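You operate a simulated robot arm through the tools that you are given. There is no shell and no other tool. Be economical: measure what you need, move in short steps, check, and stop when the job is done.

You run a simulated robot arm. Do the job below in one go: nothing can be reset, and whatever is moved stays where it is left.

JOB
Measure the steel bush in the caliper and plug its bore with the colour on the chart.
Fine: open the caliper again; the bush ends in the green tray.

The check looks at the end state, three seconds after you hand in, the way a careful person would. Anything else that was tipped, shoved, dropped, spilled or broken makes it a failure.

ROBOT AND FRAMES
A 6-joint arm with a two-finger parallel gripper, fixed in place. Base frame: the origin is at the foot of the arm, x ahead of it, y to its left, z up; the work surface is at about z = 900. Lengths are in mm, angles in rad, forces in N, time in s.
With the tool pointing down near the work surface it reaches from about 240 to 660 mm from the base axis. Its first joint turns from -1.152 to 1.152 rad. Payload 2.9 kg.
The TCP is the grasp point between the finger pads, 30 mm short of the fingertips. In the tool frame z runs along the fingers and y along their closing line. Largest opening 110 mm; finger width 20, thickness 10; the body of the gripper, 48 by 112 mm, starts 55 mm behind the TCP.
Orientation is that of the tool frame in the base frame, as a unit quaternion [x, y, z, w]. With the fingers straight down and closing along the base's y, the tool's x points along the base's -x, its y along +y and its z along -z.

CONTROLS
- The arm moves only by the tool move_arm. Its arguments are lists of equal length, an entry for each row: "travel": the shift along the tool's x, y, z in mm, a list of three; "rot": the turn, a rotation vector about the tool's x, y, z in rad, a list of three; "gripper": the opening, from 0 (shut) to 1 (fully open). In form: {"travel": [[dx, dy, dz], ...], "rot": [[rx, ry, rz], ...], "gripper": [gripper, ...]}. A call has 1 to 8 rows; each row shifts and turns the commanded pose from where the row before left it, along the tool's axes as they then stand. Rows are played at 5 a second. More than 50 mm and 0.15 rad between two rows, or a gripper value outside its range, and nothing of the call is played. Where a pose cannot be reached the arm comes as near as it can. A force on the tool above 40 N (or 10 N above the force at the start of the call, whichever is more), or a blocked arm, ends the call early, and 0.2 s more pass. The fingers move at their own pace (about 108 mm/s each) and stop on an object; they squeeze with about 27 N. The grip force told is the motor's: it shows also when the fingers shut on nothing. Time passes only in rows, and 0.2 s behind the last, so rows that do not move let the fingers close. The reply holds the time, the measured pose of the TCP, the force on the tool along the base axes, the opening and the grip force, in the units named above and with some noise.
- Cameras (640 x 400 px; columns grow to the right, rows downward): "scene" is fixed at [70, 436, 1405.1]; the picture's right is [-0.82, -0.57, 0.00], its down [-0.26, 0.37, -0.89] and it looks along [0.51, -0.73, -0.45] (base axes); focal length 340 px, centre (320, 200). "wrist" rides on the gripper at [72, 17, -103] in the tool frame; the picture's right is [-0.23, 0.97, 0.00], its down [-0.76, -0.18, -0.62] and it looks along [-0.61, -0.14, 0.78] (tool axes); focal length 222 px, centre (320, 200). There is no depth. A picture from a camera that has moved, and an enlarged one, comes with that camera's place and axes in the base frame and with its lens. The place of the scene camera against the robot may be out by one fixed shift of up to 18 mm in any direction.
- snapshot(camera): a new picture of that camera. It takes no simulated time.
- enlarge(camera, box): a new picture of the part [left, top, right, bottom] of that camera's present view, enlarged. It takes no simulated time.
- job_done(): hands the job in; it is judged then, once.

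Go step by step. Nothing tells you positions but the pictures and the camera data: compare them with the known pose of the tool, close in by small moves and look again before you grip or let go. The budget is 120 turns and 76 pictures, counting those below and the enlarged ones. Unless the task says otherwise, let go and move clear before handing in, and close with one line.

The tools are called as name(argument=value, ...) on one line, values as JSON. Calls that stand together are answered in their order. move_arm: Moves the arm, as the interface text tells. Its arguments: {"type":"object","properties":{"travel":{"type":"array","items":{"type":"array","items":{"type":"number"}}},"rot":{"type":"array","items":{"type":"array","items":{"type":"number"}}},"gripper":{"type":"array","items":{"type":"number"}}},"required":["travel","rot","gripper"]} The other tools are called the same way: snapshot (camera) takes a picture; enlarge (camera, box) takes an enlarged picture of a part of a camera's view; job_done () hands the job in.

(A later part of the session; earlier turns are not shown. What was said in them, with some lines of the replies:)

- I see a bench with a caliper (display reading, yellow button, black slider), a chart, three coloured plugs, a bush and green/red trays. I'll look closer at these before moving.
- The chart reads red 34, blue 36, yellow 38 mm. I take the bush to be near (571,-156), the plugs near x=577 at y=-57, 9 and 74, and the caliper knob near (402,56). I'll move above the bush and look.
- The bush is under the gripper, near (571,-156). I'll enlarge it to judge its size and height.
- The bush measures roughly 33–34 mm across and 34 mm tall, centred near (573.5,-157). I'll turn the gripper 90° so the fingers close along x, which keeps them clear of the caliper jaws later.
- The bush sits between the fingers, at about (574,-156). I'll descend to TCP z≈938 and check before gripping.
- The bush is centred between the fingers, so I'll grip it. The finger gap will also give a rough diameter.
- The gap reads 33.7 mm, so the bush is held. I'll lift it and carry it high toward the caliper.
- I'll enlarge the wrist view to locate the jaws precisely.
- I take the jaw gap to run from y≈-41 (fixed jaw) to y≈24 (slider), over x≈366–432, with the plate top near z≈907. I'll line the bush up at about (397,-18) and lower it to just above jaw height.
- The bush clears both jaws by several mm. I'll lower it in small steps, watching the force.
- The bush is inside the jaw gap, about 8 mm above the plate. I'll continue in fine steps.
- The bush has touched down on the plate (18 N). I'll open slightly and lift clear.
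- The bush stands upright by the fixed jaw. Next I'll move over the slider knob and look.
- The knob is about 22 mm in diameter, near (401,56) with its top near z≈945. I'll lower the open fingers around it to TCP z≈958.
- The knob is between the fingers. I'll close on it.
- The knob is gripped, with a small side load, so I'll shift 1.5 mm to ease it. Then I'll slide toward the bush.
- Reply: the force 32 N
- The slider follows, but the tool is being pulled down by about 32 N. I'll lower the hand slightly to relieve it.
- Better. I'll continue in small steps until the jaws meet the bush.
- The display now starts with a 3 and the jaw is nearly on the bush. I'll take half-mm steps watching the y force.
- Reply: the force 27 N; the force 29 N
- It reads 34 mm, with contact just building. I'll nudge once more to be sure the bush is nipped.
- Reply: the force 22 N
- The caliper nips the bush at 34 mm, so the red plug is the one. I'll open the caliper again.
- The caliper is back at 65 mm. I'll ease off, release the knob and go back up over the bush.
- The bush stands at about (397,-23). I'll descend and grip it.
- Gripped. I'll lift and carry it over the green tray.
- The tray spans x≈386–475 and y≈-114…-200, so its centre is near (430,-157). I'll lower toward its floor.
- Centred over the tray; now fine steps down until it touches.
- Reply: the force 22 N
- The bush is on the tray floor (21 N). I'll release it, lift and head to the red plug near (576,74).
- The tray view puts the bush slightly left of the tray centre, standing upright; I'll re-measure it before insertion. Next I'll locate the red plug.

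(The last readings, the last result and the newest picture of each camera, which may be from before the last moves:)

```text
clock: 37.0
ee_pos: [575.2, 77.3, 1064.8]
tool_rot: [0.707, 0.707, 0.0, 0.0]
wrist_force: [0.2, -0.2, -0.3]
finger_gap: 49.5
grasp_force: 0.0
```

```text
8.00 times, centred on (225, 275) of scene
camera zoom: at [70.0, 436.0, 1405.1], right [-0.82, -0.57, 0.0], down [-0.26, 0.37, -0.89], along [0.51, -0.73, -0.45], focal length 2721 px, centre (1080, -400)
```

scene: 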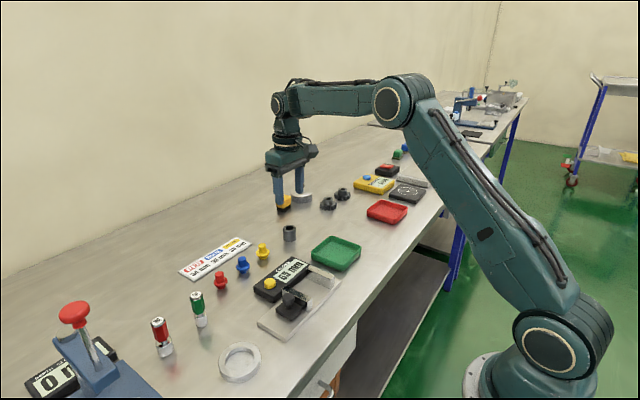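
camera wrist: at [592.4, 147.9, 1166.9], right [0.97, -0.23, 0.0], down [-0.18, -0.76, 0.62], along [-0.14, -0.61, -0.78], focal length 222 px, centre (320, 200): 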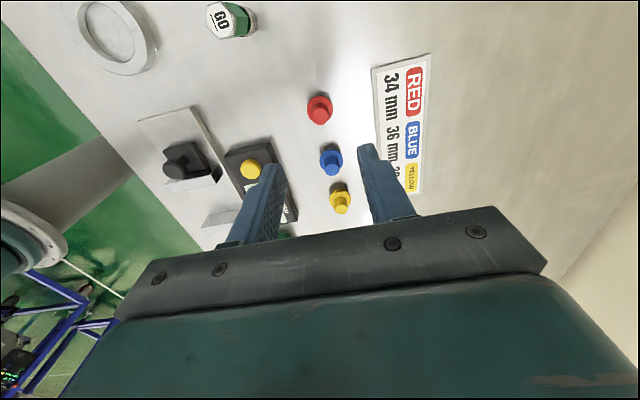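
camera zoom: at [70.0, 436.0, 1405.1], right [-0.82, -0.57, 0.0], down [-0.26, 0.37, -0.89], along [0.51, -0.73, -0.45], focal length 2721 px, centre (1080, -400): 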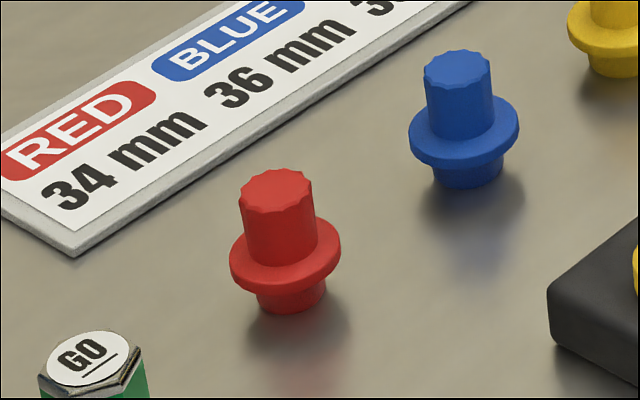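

The bush stands upright in the tray near (425.5,-158). The red plug is near (575.5,75): knob about 17 mm, top z≈936, flange top near 917. I'll descend over it.

move_arm(travel=[[1, -0.5, 30], [0, 0, 30], [0, 0, 25], [0, 0, 10]], rot=[[0, 0, 0], [0, 0, 0], [0, 0, 0], [0, 0, 0]], gripper=[0.4, 0.4, 0.4, 0.4])

enlarge(camera="wrist", box=[220, 80, 420, 220])

enlarge(camera="scene", box=[190, 230, 270, 300])

```text
clock: 38.0
ee_pos: [576.3, 75.8, 966.9]
tool_rot: [0.707, 0.707, 0.0, -0.001]
wrist_force: [0.0, -0.1, 0.3]
finger_gap: 44.2
grasp_force: 0.1
```

```text
2.86 times, centred on (320, 150) of wrist
camera zoom: at [593.5, 147.5, 1070.7], right [0.97, -0.23, 0.0], down [-0.18, -0.76, 0.62], along [-0.14, -0.61, -0.78], focal length 635 px, centre (320, 343)
```

zoom: 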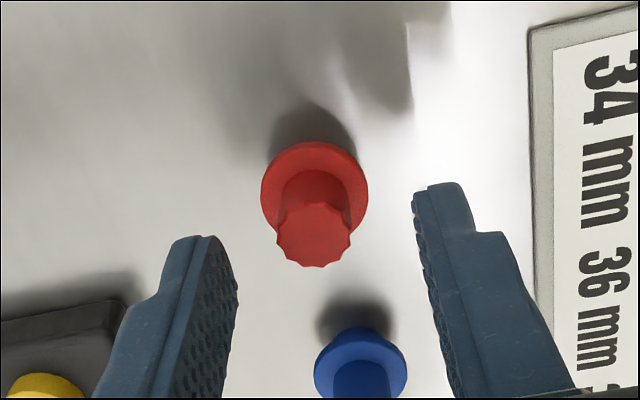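

```text
5.71 times, centred on (230, 265) of scene
camera zoom: at [70.0, 436.0, 1405.1], right [-0.82, -0.57, 0.0], down [-0.26, 0.37, -0.89], along [0.51, -0.73, -0.45], focal length 1943 px, centre (834, -171)
```

zoom: 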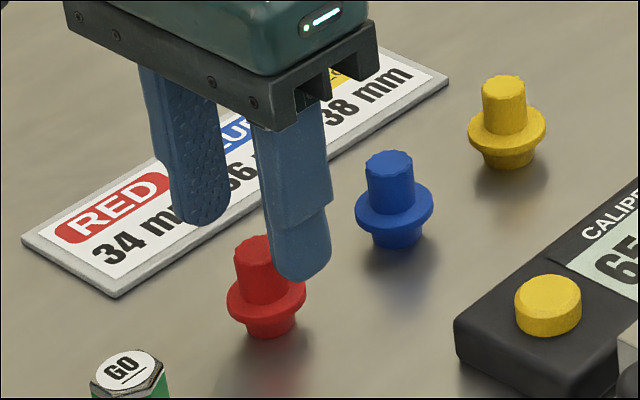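

Aligned with the plug at (575,75). I'll lower 16 mm so the tips stay above the flange, then close.

move_arm(travel=[[0, -0.8, 8], [0, 0, 7], [0, 0, 0], [0, 0, 0], [0, 0, 0], [0, 0, 0]], rot=[[0, 0, 0], [0, 0, 0], [0, 0, 0], [0, 0, 0], [0, 0, 0], [0, 0, 0]], gripper=[0.4, 0.4, 0.3, 0.2, 0.05, 0.05])

enlarge(camera="scene", box=[190, 230, 270, 300])

```text
clock: 39.4
ee_pos: [575.4, 74.7, 954.3]
tool_rot: [0.708, 0.707, 0.0, -0.001]
wrist_force: [-0.7, 0.3, -0.2]
finger_gap: 15.6
grasp_force: 26.7
```

```text
5.71 times, centred on (230, 265) of scene
camera zoom: at [70.0, 436.0, 1405.1], right [-0.82, -0.57, 0.0], down [-0.26, 0.37, -0.89], along [0.51, -0.73, -0.45], focal length 1943 px, centre (834, -171)
```

zoom: 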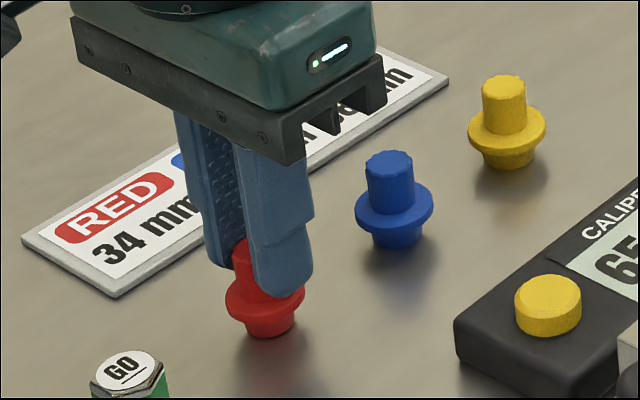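

Plug gripped (gap 15.6). I'll lift and carry it to above the bush.

move_arm(travel=[[0, 0, -40], [0, 0, -40], [-39, -25, 0], [-39, -25, 0], [-39, -25, 0], [-39, -25, 0], [-39, -25, 0], [-38, -23, 0]], rot=[[0, 0, 0], [0, 0, 0], [0, 0, 0], [0, 0, 0], [0, 0, 0], [0, 0, 0], [0, 0, 0], [0, 0, 0]], gripper=[0.05, 0.05, 0.05, 0.05, 0.05, 0.05, 0.05, 0.05])

enlarge(camera="wrist", box=[220, 80, 420, 220])

enlarge(camera="scene", box=[285, 200, 385, 290])

```text
clock: 41.2
ee_pos: [425.5, -162.6, 1031.4]
tool_rot: [0.707, 0.708, 0.0, 0.0]
wrist_force: [-0.2, -0.7, -0.4]
finger_gap: 15.8
grasp_force: 27.1
```

```text
2.86 times, centred on (320, 150) of wrist
camera zoom: at [443.1, -89.5, 1135.0], right [0.97, -0.23, 0.0], down [-0.18, -0.76, 0.62], along [-0.14, -0.61, -0.78], focal length 635 px, centre (320, 343)
```

zoom: 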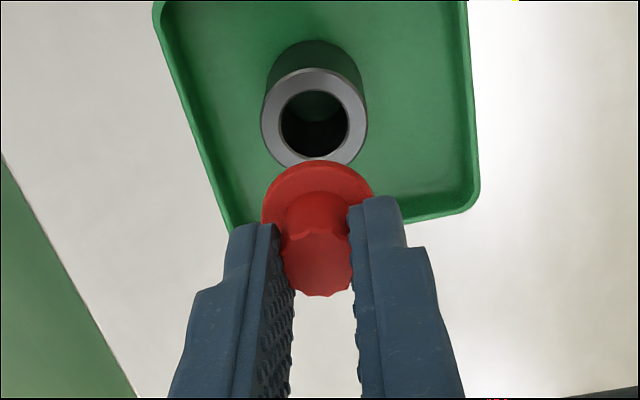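

```text
4.44 times, centred on (335, 245) of scene
camera zoom: at [70.0, 436.0, 1405.1], right [-0.82, -0.57, 0.0], down [-0.26, 0.37, -0.89], along [0.51, -0.73, -0.45], focal length 1512 px, centre (253, 0)
```

zoom: 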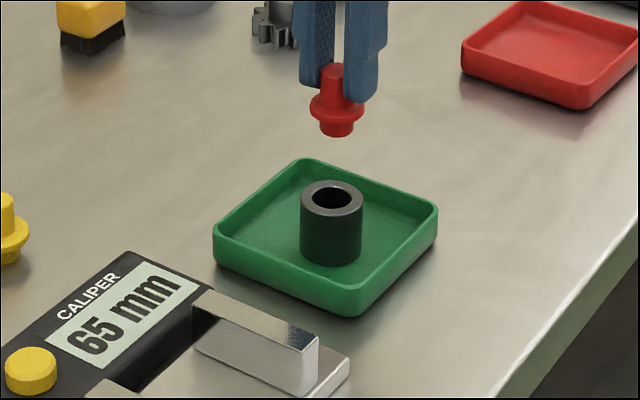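

I measure the plug axis at (425.6,-160.7) and the bore at (425.7,-156.1). I'll shift 4.6 mm in y, descend to just above the bore, and check again.

move_arm(travel=[[4.6, 0, 10], [0, 0, 15], [0, 0, 8], [0, 0, 0]], rot=[[0, 0, 0], [0, 0, 0], [0, 0, 0], [0, 0, 0]], gripper=[0.05, 0.05, 0.05, 0.05])

enlarge(camera="wrist", box=[240, 90, 400, 210])

enlarge(camera="scene", box=[310, 210, 370, 270])

```text
clock: 42.2
ee_pos: [426.2, -154.3, 1000.0]
tool_rot: [0.707, 0.707, -0.001, 0.0]
wrist_force: [-0.2, -0.5, 0.5]
finger_gap: 15.7
grasp_force: 26.8
```

```text
3.33 times, centred on (320, 150) of wrist
camera zoom: at [443.3, -82.3, 1102.8], right [0.97, -0.23, 0.0], down [-0.18, -0.76, 0.62], along [-0.14, -0.61, -0.78], focal length 740 px, centre (320, 367)
```

zoom: 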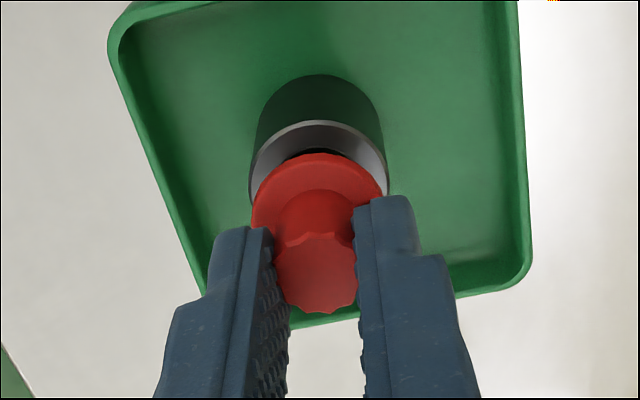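

```text
6.67 times, centred on (340, 240) of scene
camera zoom: at [70.0, 436.0, 1405.1], right [-0.82, -0.57, 0.0], down [-0.26, 0.37, -0.89], along [0.51, -0.73, -0.45], focal length 2267 px, centre (187, -67)
```

zoom: 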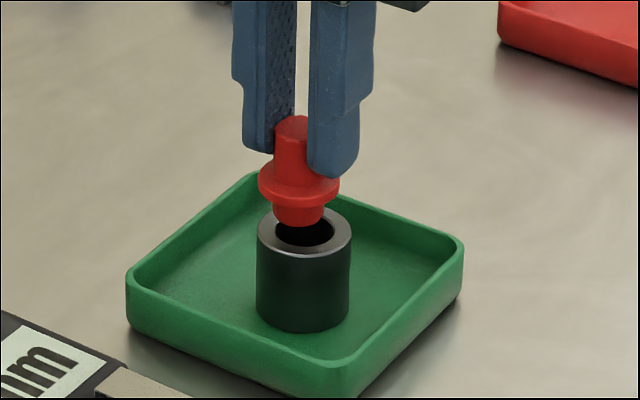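

The plug had drifted back as the arm settled. It now sits about 4 mm too far in +y, while x is fine. I'll correct, let it settle and look again.

move_arm(travel=[[-3.8, 0, 0], [0, 0, 0], [0, 0, 0], [0, 0, 0]], rot=[[0, 0, 0], [0, 0, 0], [0, 0, 0], [0, 0, 0]], gripper=[0.05, 0.05, 0.05, 0.05])

enlarge(camera="wrist", box=[240, 90, 400, 210])

enlarge(camera="scene", box=[310, 210, 370, 270])

```text
clock: 43.2
ee_pos: [425.5, -158.7, 999.7]
tool_rot: [0.707, 0.707, 0.0, 0.0]
wrist_force: [-0.4, -0.5, 0.1]
finger_gap: 15.6
grasp_force: 27.4
```

```text
3.33 times, centred on (320, 150) of wrist
camera zoom: at [443.4, -86.4, 1103.0], right [0.97, -0.23, 0.0], down [-0.18, -0.76, 0.62], along [-0.14, -0.61, -0.78], focal length 740 px, centre (320, 367)
```

zoom: 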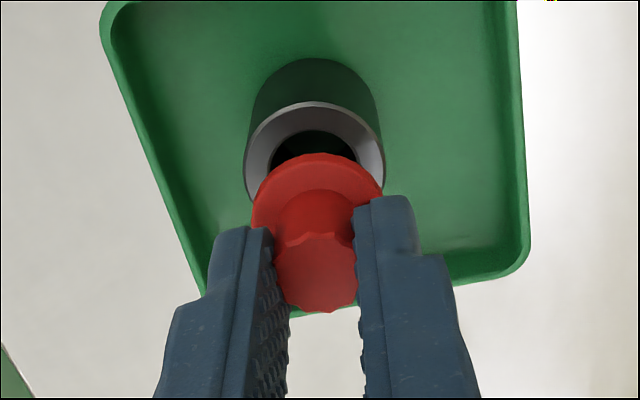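

```text
6.67 times, centred on (340, 240) of scene
camera zoom: at [70.0, 436.0, 1405.1], right [-0.82, -0.57, 0.0], down [-0.26, 0.37, -0.89], along [0.51, -0.73, -0.45], focal length 2267 px, centre (187, -67)
```

zoom: 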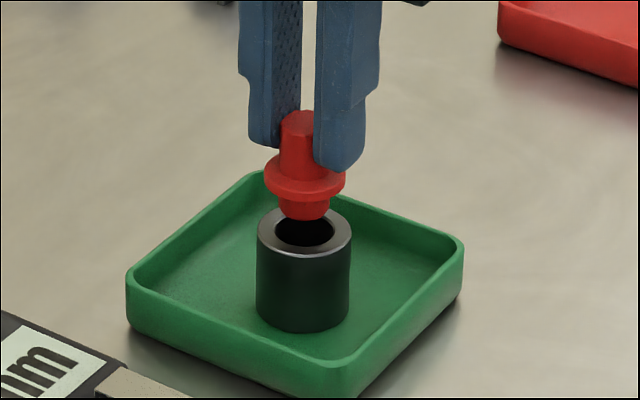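

Plug and bore now agree within about 0.5 mm in both views. I'll lower slowly.

move_arm(travel=[[0, 0, 4], [0, 0, 3], [0, 0, 3], [0, 0, 2], [0, 0, 2], [0, 0, 0]], rot=[[0, 0, 0], [0, 0, 0], [0, 0, 0], [0, 0, 0], [0, 0, 0], [0, 0, 0]], gripper=[0.05, 0.05, 0.05, 0.05, 0.05, 0.05])

enlarge(camera="scene", box=[310, 210, 370, 270])

```text
clock: 44.6
ee_pos: [427.0, -157.6, 987.0]
tool_rot: [0.707, 0.707, 0.0, 0.001]
wrist_force: [0.4, -0.4, 0.4]
finger_gap: 15.8
grasp_force: 26.5
```

```text
6.67 times, centred on (340, 240) of scene
camera zoom: at [70.0, 436.0, 1405.1], right [-0.82, -0.57, 0.0], down [-0.26, 0.37, -0.89], along [0.51, -0.73, -0.45], focal length 2267 px, centre (187, -67)
```

zoom: 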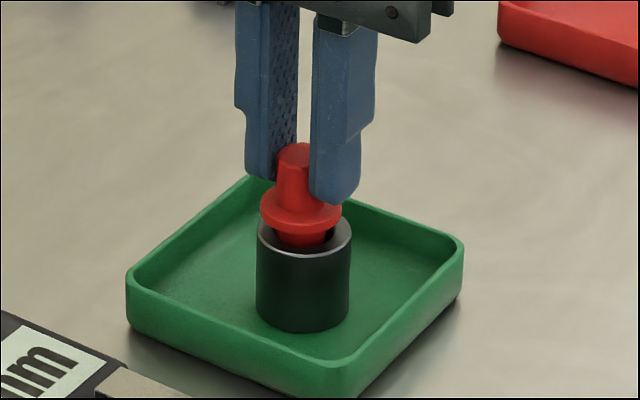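

The shank has entered the bore without force. I'll continue down until the flange seats.

move_arm(travel=[[0, 0, 2], [0, 0, 2], [0, 0, 2], [0, 0, 0]], rot=[[0, 0, 0], [0, 0, 0], [0, 0, 0], [0, 0, 0]], gripper=[0.05, 0.05, 0.05, 0.05])

move_arm(travel=[[0, 0, 1.5], [0, 0, 0]], rot=[[0, 0, 0], [0, 0, 0]], gripper=[0.05, 0.05])

enlarge(camera="scene", box=[310, 210, 370, 270])

```text
clock: 45.6
ee_pos: [426.5, -159.1, 980.0]
tool_rot: [0.707, 0.707, 0.001, 0.0]
wrist_force: [-0.8, 0.4, 0.1]
finger_gap: 15.6
grasp_force: 26.7
```

```text
clock: 46.2
ee_pos: [427.1, -158.4, 979.7]
tool_rot: [0.706, 0.708, -0.001, -0.001]
wrist_force: [-2.3, 0.7, 6.1]
finger_gap: 15.4
grasp_force: 27.4
```

```text
6.67 times, centred on (340, 240) of scene
camera zoom: at [69.9, 436.1, 1405.1], right [-0.82, -0.57, 0.0], down [-0.26, 0.37, -0.89], along [0.51, -0.73, -0.45], focal length 2267 px, centre (187, -67)
```

zoom: 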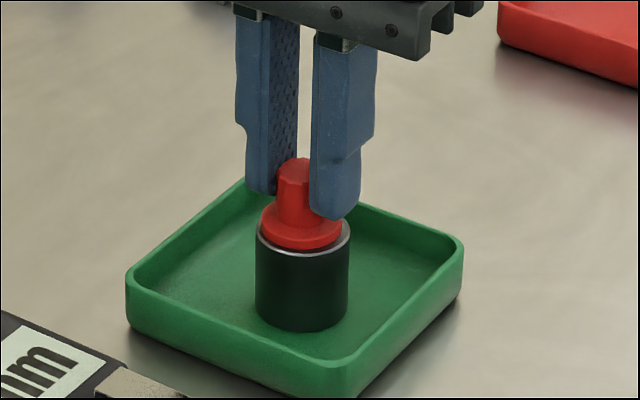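

The flange has reached the bush rim (6 N). I'll press slightly and check for a gap.

move_arm(travel=[[0, 0, 1], [0, 0, 0]], rot=[[0, 0, 0], [0, 0, 0]], gripper=[0.05, 0.05])

enlarge(camera="wrist", box=[240, 90, 400, 210])

enlarge(camera="scene", box=[325, 225, 355, 255])

```text
clock: 46.8
ee_pos: [427.2, -157.0, 980.5]
tool_rot: [0.707, 0.707, 0.001, 0.002]
wrist_force: [-5.2, -0.1, 20.1]
finger_gap: 15.7
grasp_force: 26.9
```

```text
3.33 times, centred on (320, 150) of wrist
camera zoom: at [444.0, -85.8, 1082.9], right [0.97, -0.23, 0.0], down [-0.18, -0.76, 0.62], along [-0.14, -0.61, -0.78], focal length 740 px, centre (320, 367)
```

zoom: 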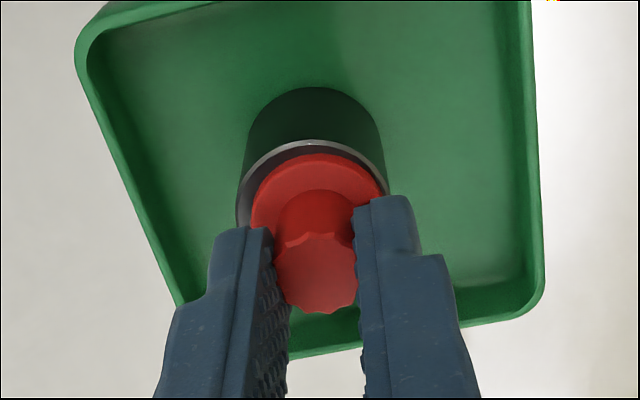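

```text
13.33 times, centred on (340, 240) of scene
camera zoom: at [69.6, 436.1, 1405.1], right [-0.82, -0.57, 0.0], down [-0.26, 0.37, -0.89], along [0.51, -0.73, -0.45], focal length 4534 px, centre (53, -333)
```

zoom: 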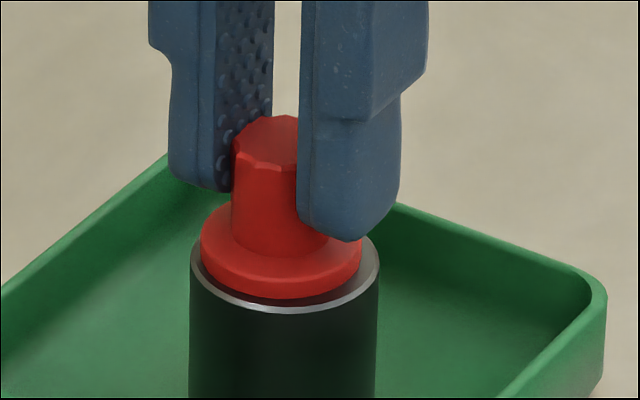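

There's a slight side load of -5 N in x, so the plug sits a bit to +x. I'll ease it by 1.5 mm and see whether it drops further.

move_arm(travel=[[0, 0, -1], [0, -1.3, 0], [0, 0, 0], [0, 0, 0]], rot=[[0, 0, 0], [0, 0, 0], [0, 0, 0], [0, 0, 0]], gripper=[0.05, 0.05, 0.05, 0.05])

move_arm(travel=[[0, 0, 1], [0, 0, 0], [0, 0, 0]], rot=[[0, 0, 0], [0, 0, 0], [0, 0, 0]], gripper=[0.05, 0.05, 0.05])

enlarge(camera="scene", box=[325, 225, 355, 255])

```text
clock: 47.8
ee_pos: [426.7, -157.5, 979.9]
tool_rot: [0.707, 0.707, 0.001, 0.0]
wrist_force: [3.9, -2.7, 13.2]
finger_gap: 15.7
grasp_force: 27.0
```

```text
clock: 48.6
ee_pos: [425.8, -158.5, 979.2]
tool_rot: [0.706, 0.708, 0.001, 0.0]
wrist_force: [2.2, 3.2, 31.1]
finger_gap: 15.6
grasp_force: 27.0
```

```text
13.33 times, centred on (340, 240) of scene
camera zoom: at [69.7, 436.3, 1405.0], right [-0.82, -0.57, 0.0], down [-0.26, 0.37, -0.89], along [0.51, -0.73, -0.45], focal length 4534 px, centre (53, -333)
```

zoom: 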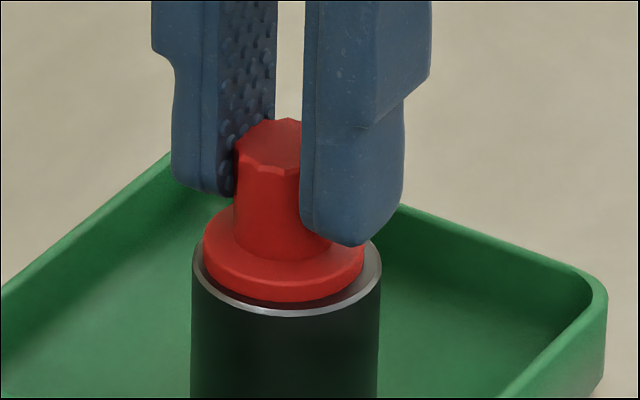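

The plug is firmly seated with its flange on the rim. I'll relieve the pressure, open gently and lift away.

move_arm(travel=[[0, 0, -1.5], [0, 0, 0], [0, 0, 0], [0, 0, 0], [0, 0, 0], [0, 0, -10], [0, 0, -25], [0, 0, -40]], rot=[[0, 0, 0], [0, 0, 0], [0, 0, 0], [0, 0, 0], [0, 0, 0], [0, 0, 0], [0, 0, 0], [0, 0, 0]], gripper=[0.05, 0.14, 0.2, 0.3, 0.35, 0.35, 0.35, 0.35])

enlarge(camera="wrist", box=[240, 50, 400, 170])

enlarge(camera="scene", box=[310, 210, 370, 270])

```text
clock: 50.4
ee_pos: [425.2, -156.7, 1055.2]
tool_rot: [0.707, 0.707, -0.001, 0.0]
wrist_force: [0.6, -0.3, -0.6]
finger_gap: 38.7
grasp_force: 0.0
```

```text
3.33 times, centred on (320, 110) of wrist
camera zoom: at [443.3, -85.0, 1158.3], right [0.97, -0.23, 0.0], down [-0.18, -0.76, 0.62], along [-0.14, -0.61, -0.78], focal length 740 px, centre (320, 500)
```

zoom: 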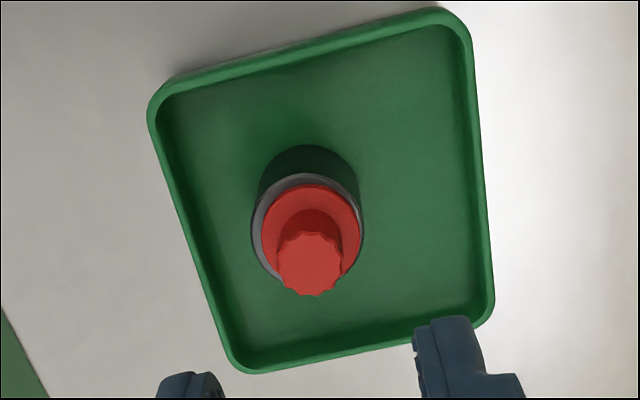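

```text
6.67 times, centred on (340, 240) of scene
camera zoom: at [70.0, 436.0, 1405.1], right [-0.82, -0.57, 0.0], down [-0.26, 0.37, -0.89], along [0.51, -0.73, -0.45], focal length 2267 px, centre (187, -67)
```

zoom: 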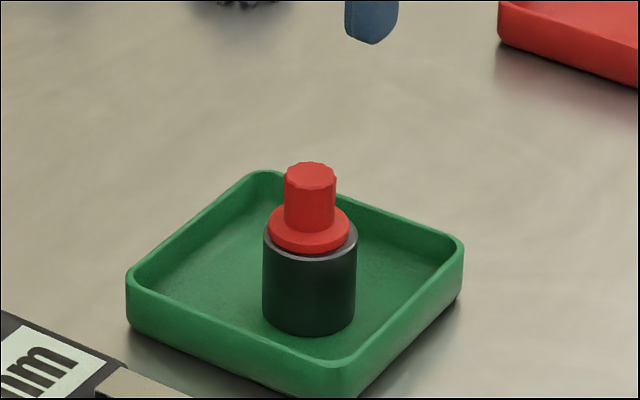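

The red plug is seated in the upright bush, which stands in the green tray. I'll take a full scene view for a final check.

move_arm(travel=[[0, 0, -40], [0, 0, 0]], rot=[[0, 0, 0], [0, 0, 0]], gripper=[0.35, 0.35])

snapshot(camera="scene")

enlarge(camera="scene", box=[230, 220, 350, 340])

```text
clock: 51.0
ee_pos: [425.6, -157.7, 1095.1]
tool_rot: [0.707, 0.707, 0.0, 0.0]
wrist_force: [-0.6, 0.1, 0.4]
finger_gap: 38.6
grasp_force: 0.1
```

```text
22 pictures are left
```

scene: 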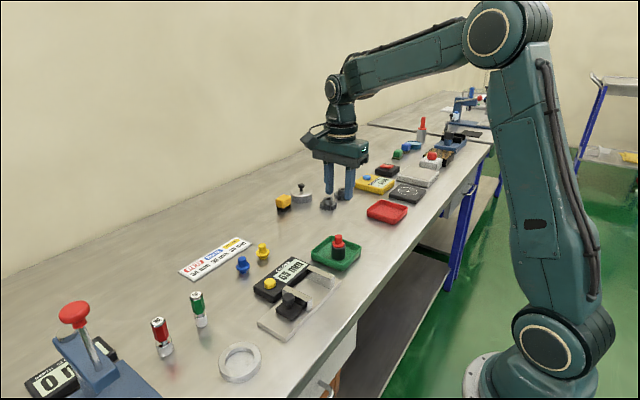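

```text
3.33 times, centred on (290, 280) of scene
camera zoom: at [70.0, 436.0, 1405.1], right [-0.82, -0.57, 0.0], down [-0.26, 0.37, -0.89], along [0.51, -0.73, -0.45], focal length 1134 px, centre (420, -67)
```

zoom: 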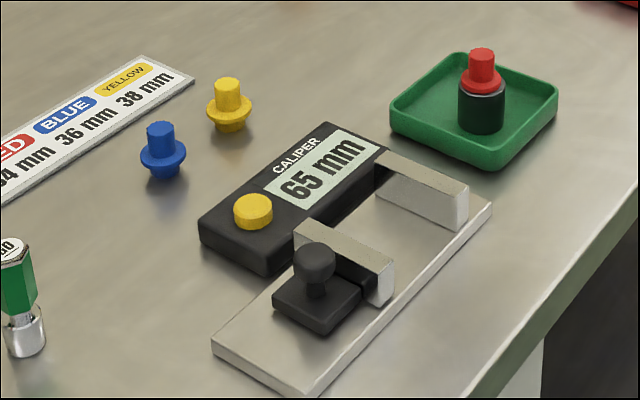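

Everything is in place: the caliper is open at 65 mm, the bush with its red plug stands in the green tray, and nothing else looks disturbed. I'm handing in.

job_done()

```text
The job is handed in.
```

The bush measured 34 mm in the caliper, so I plugged its bore with red; it now stands in the green tray and the caliper is open again at 65 mm.
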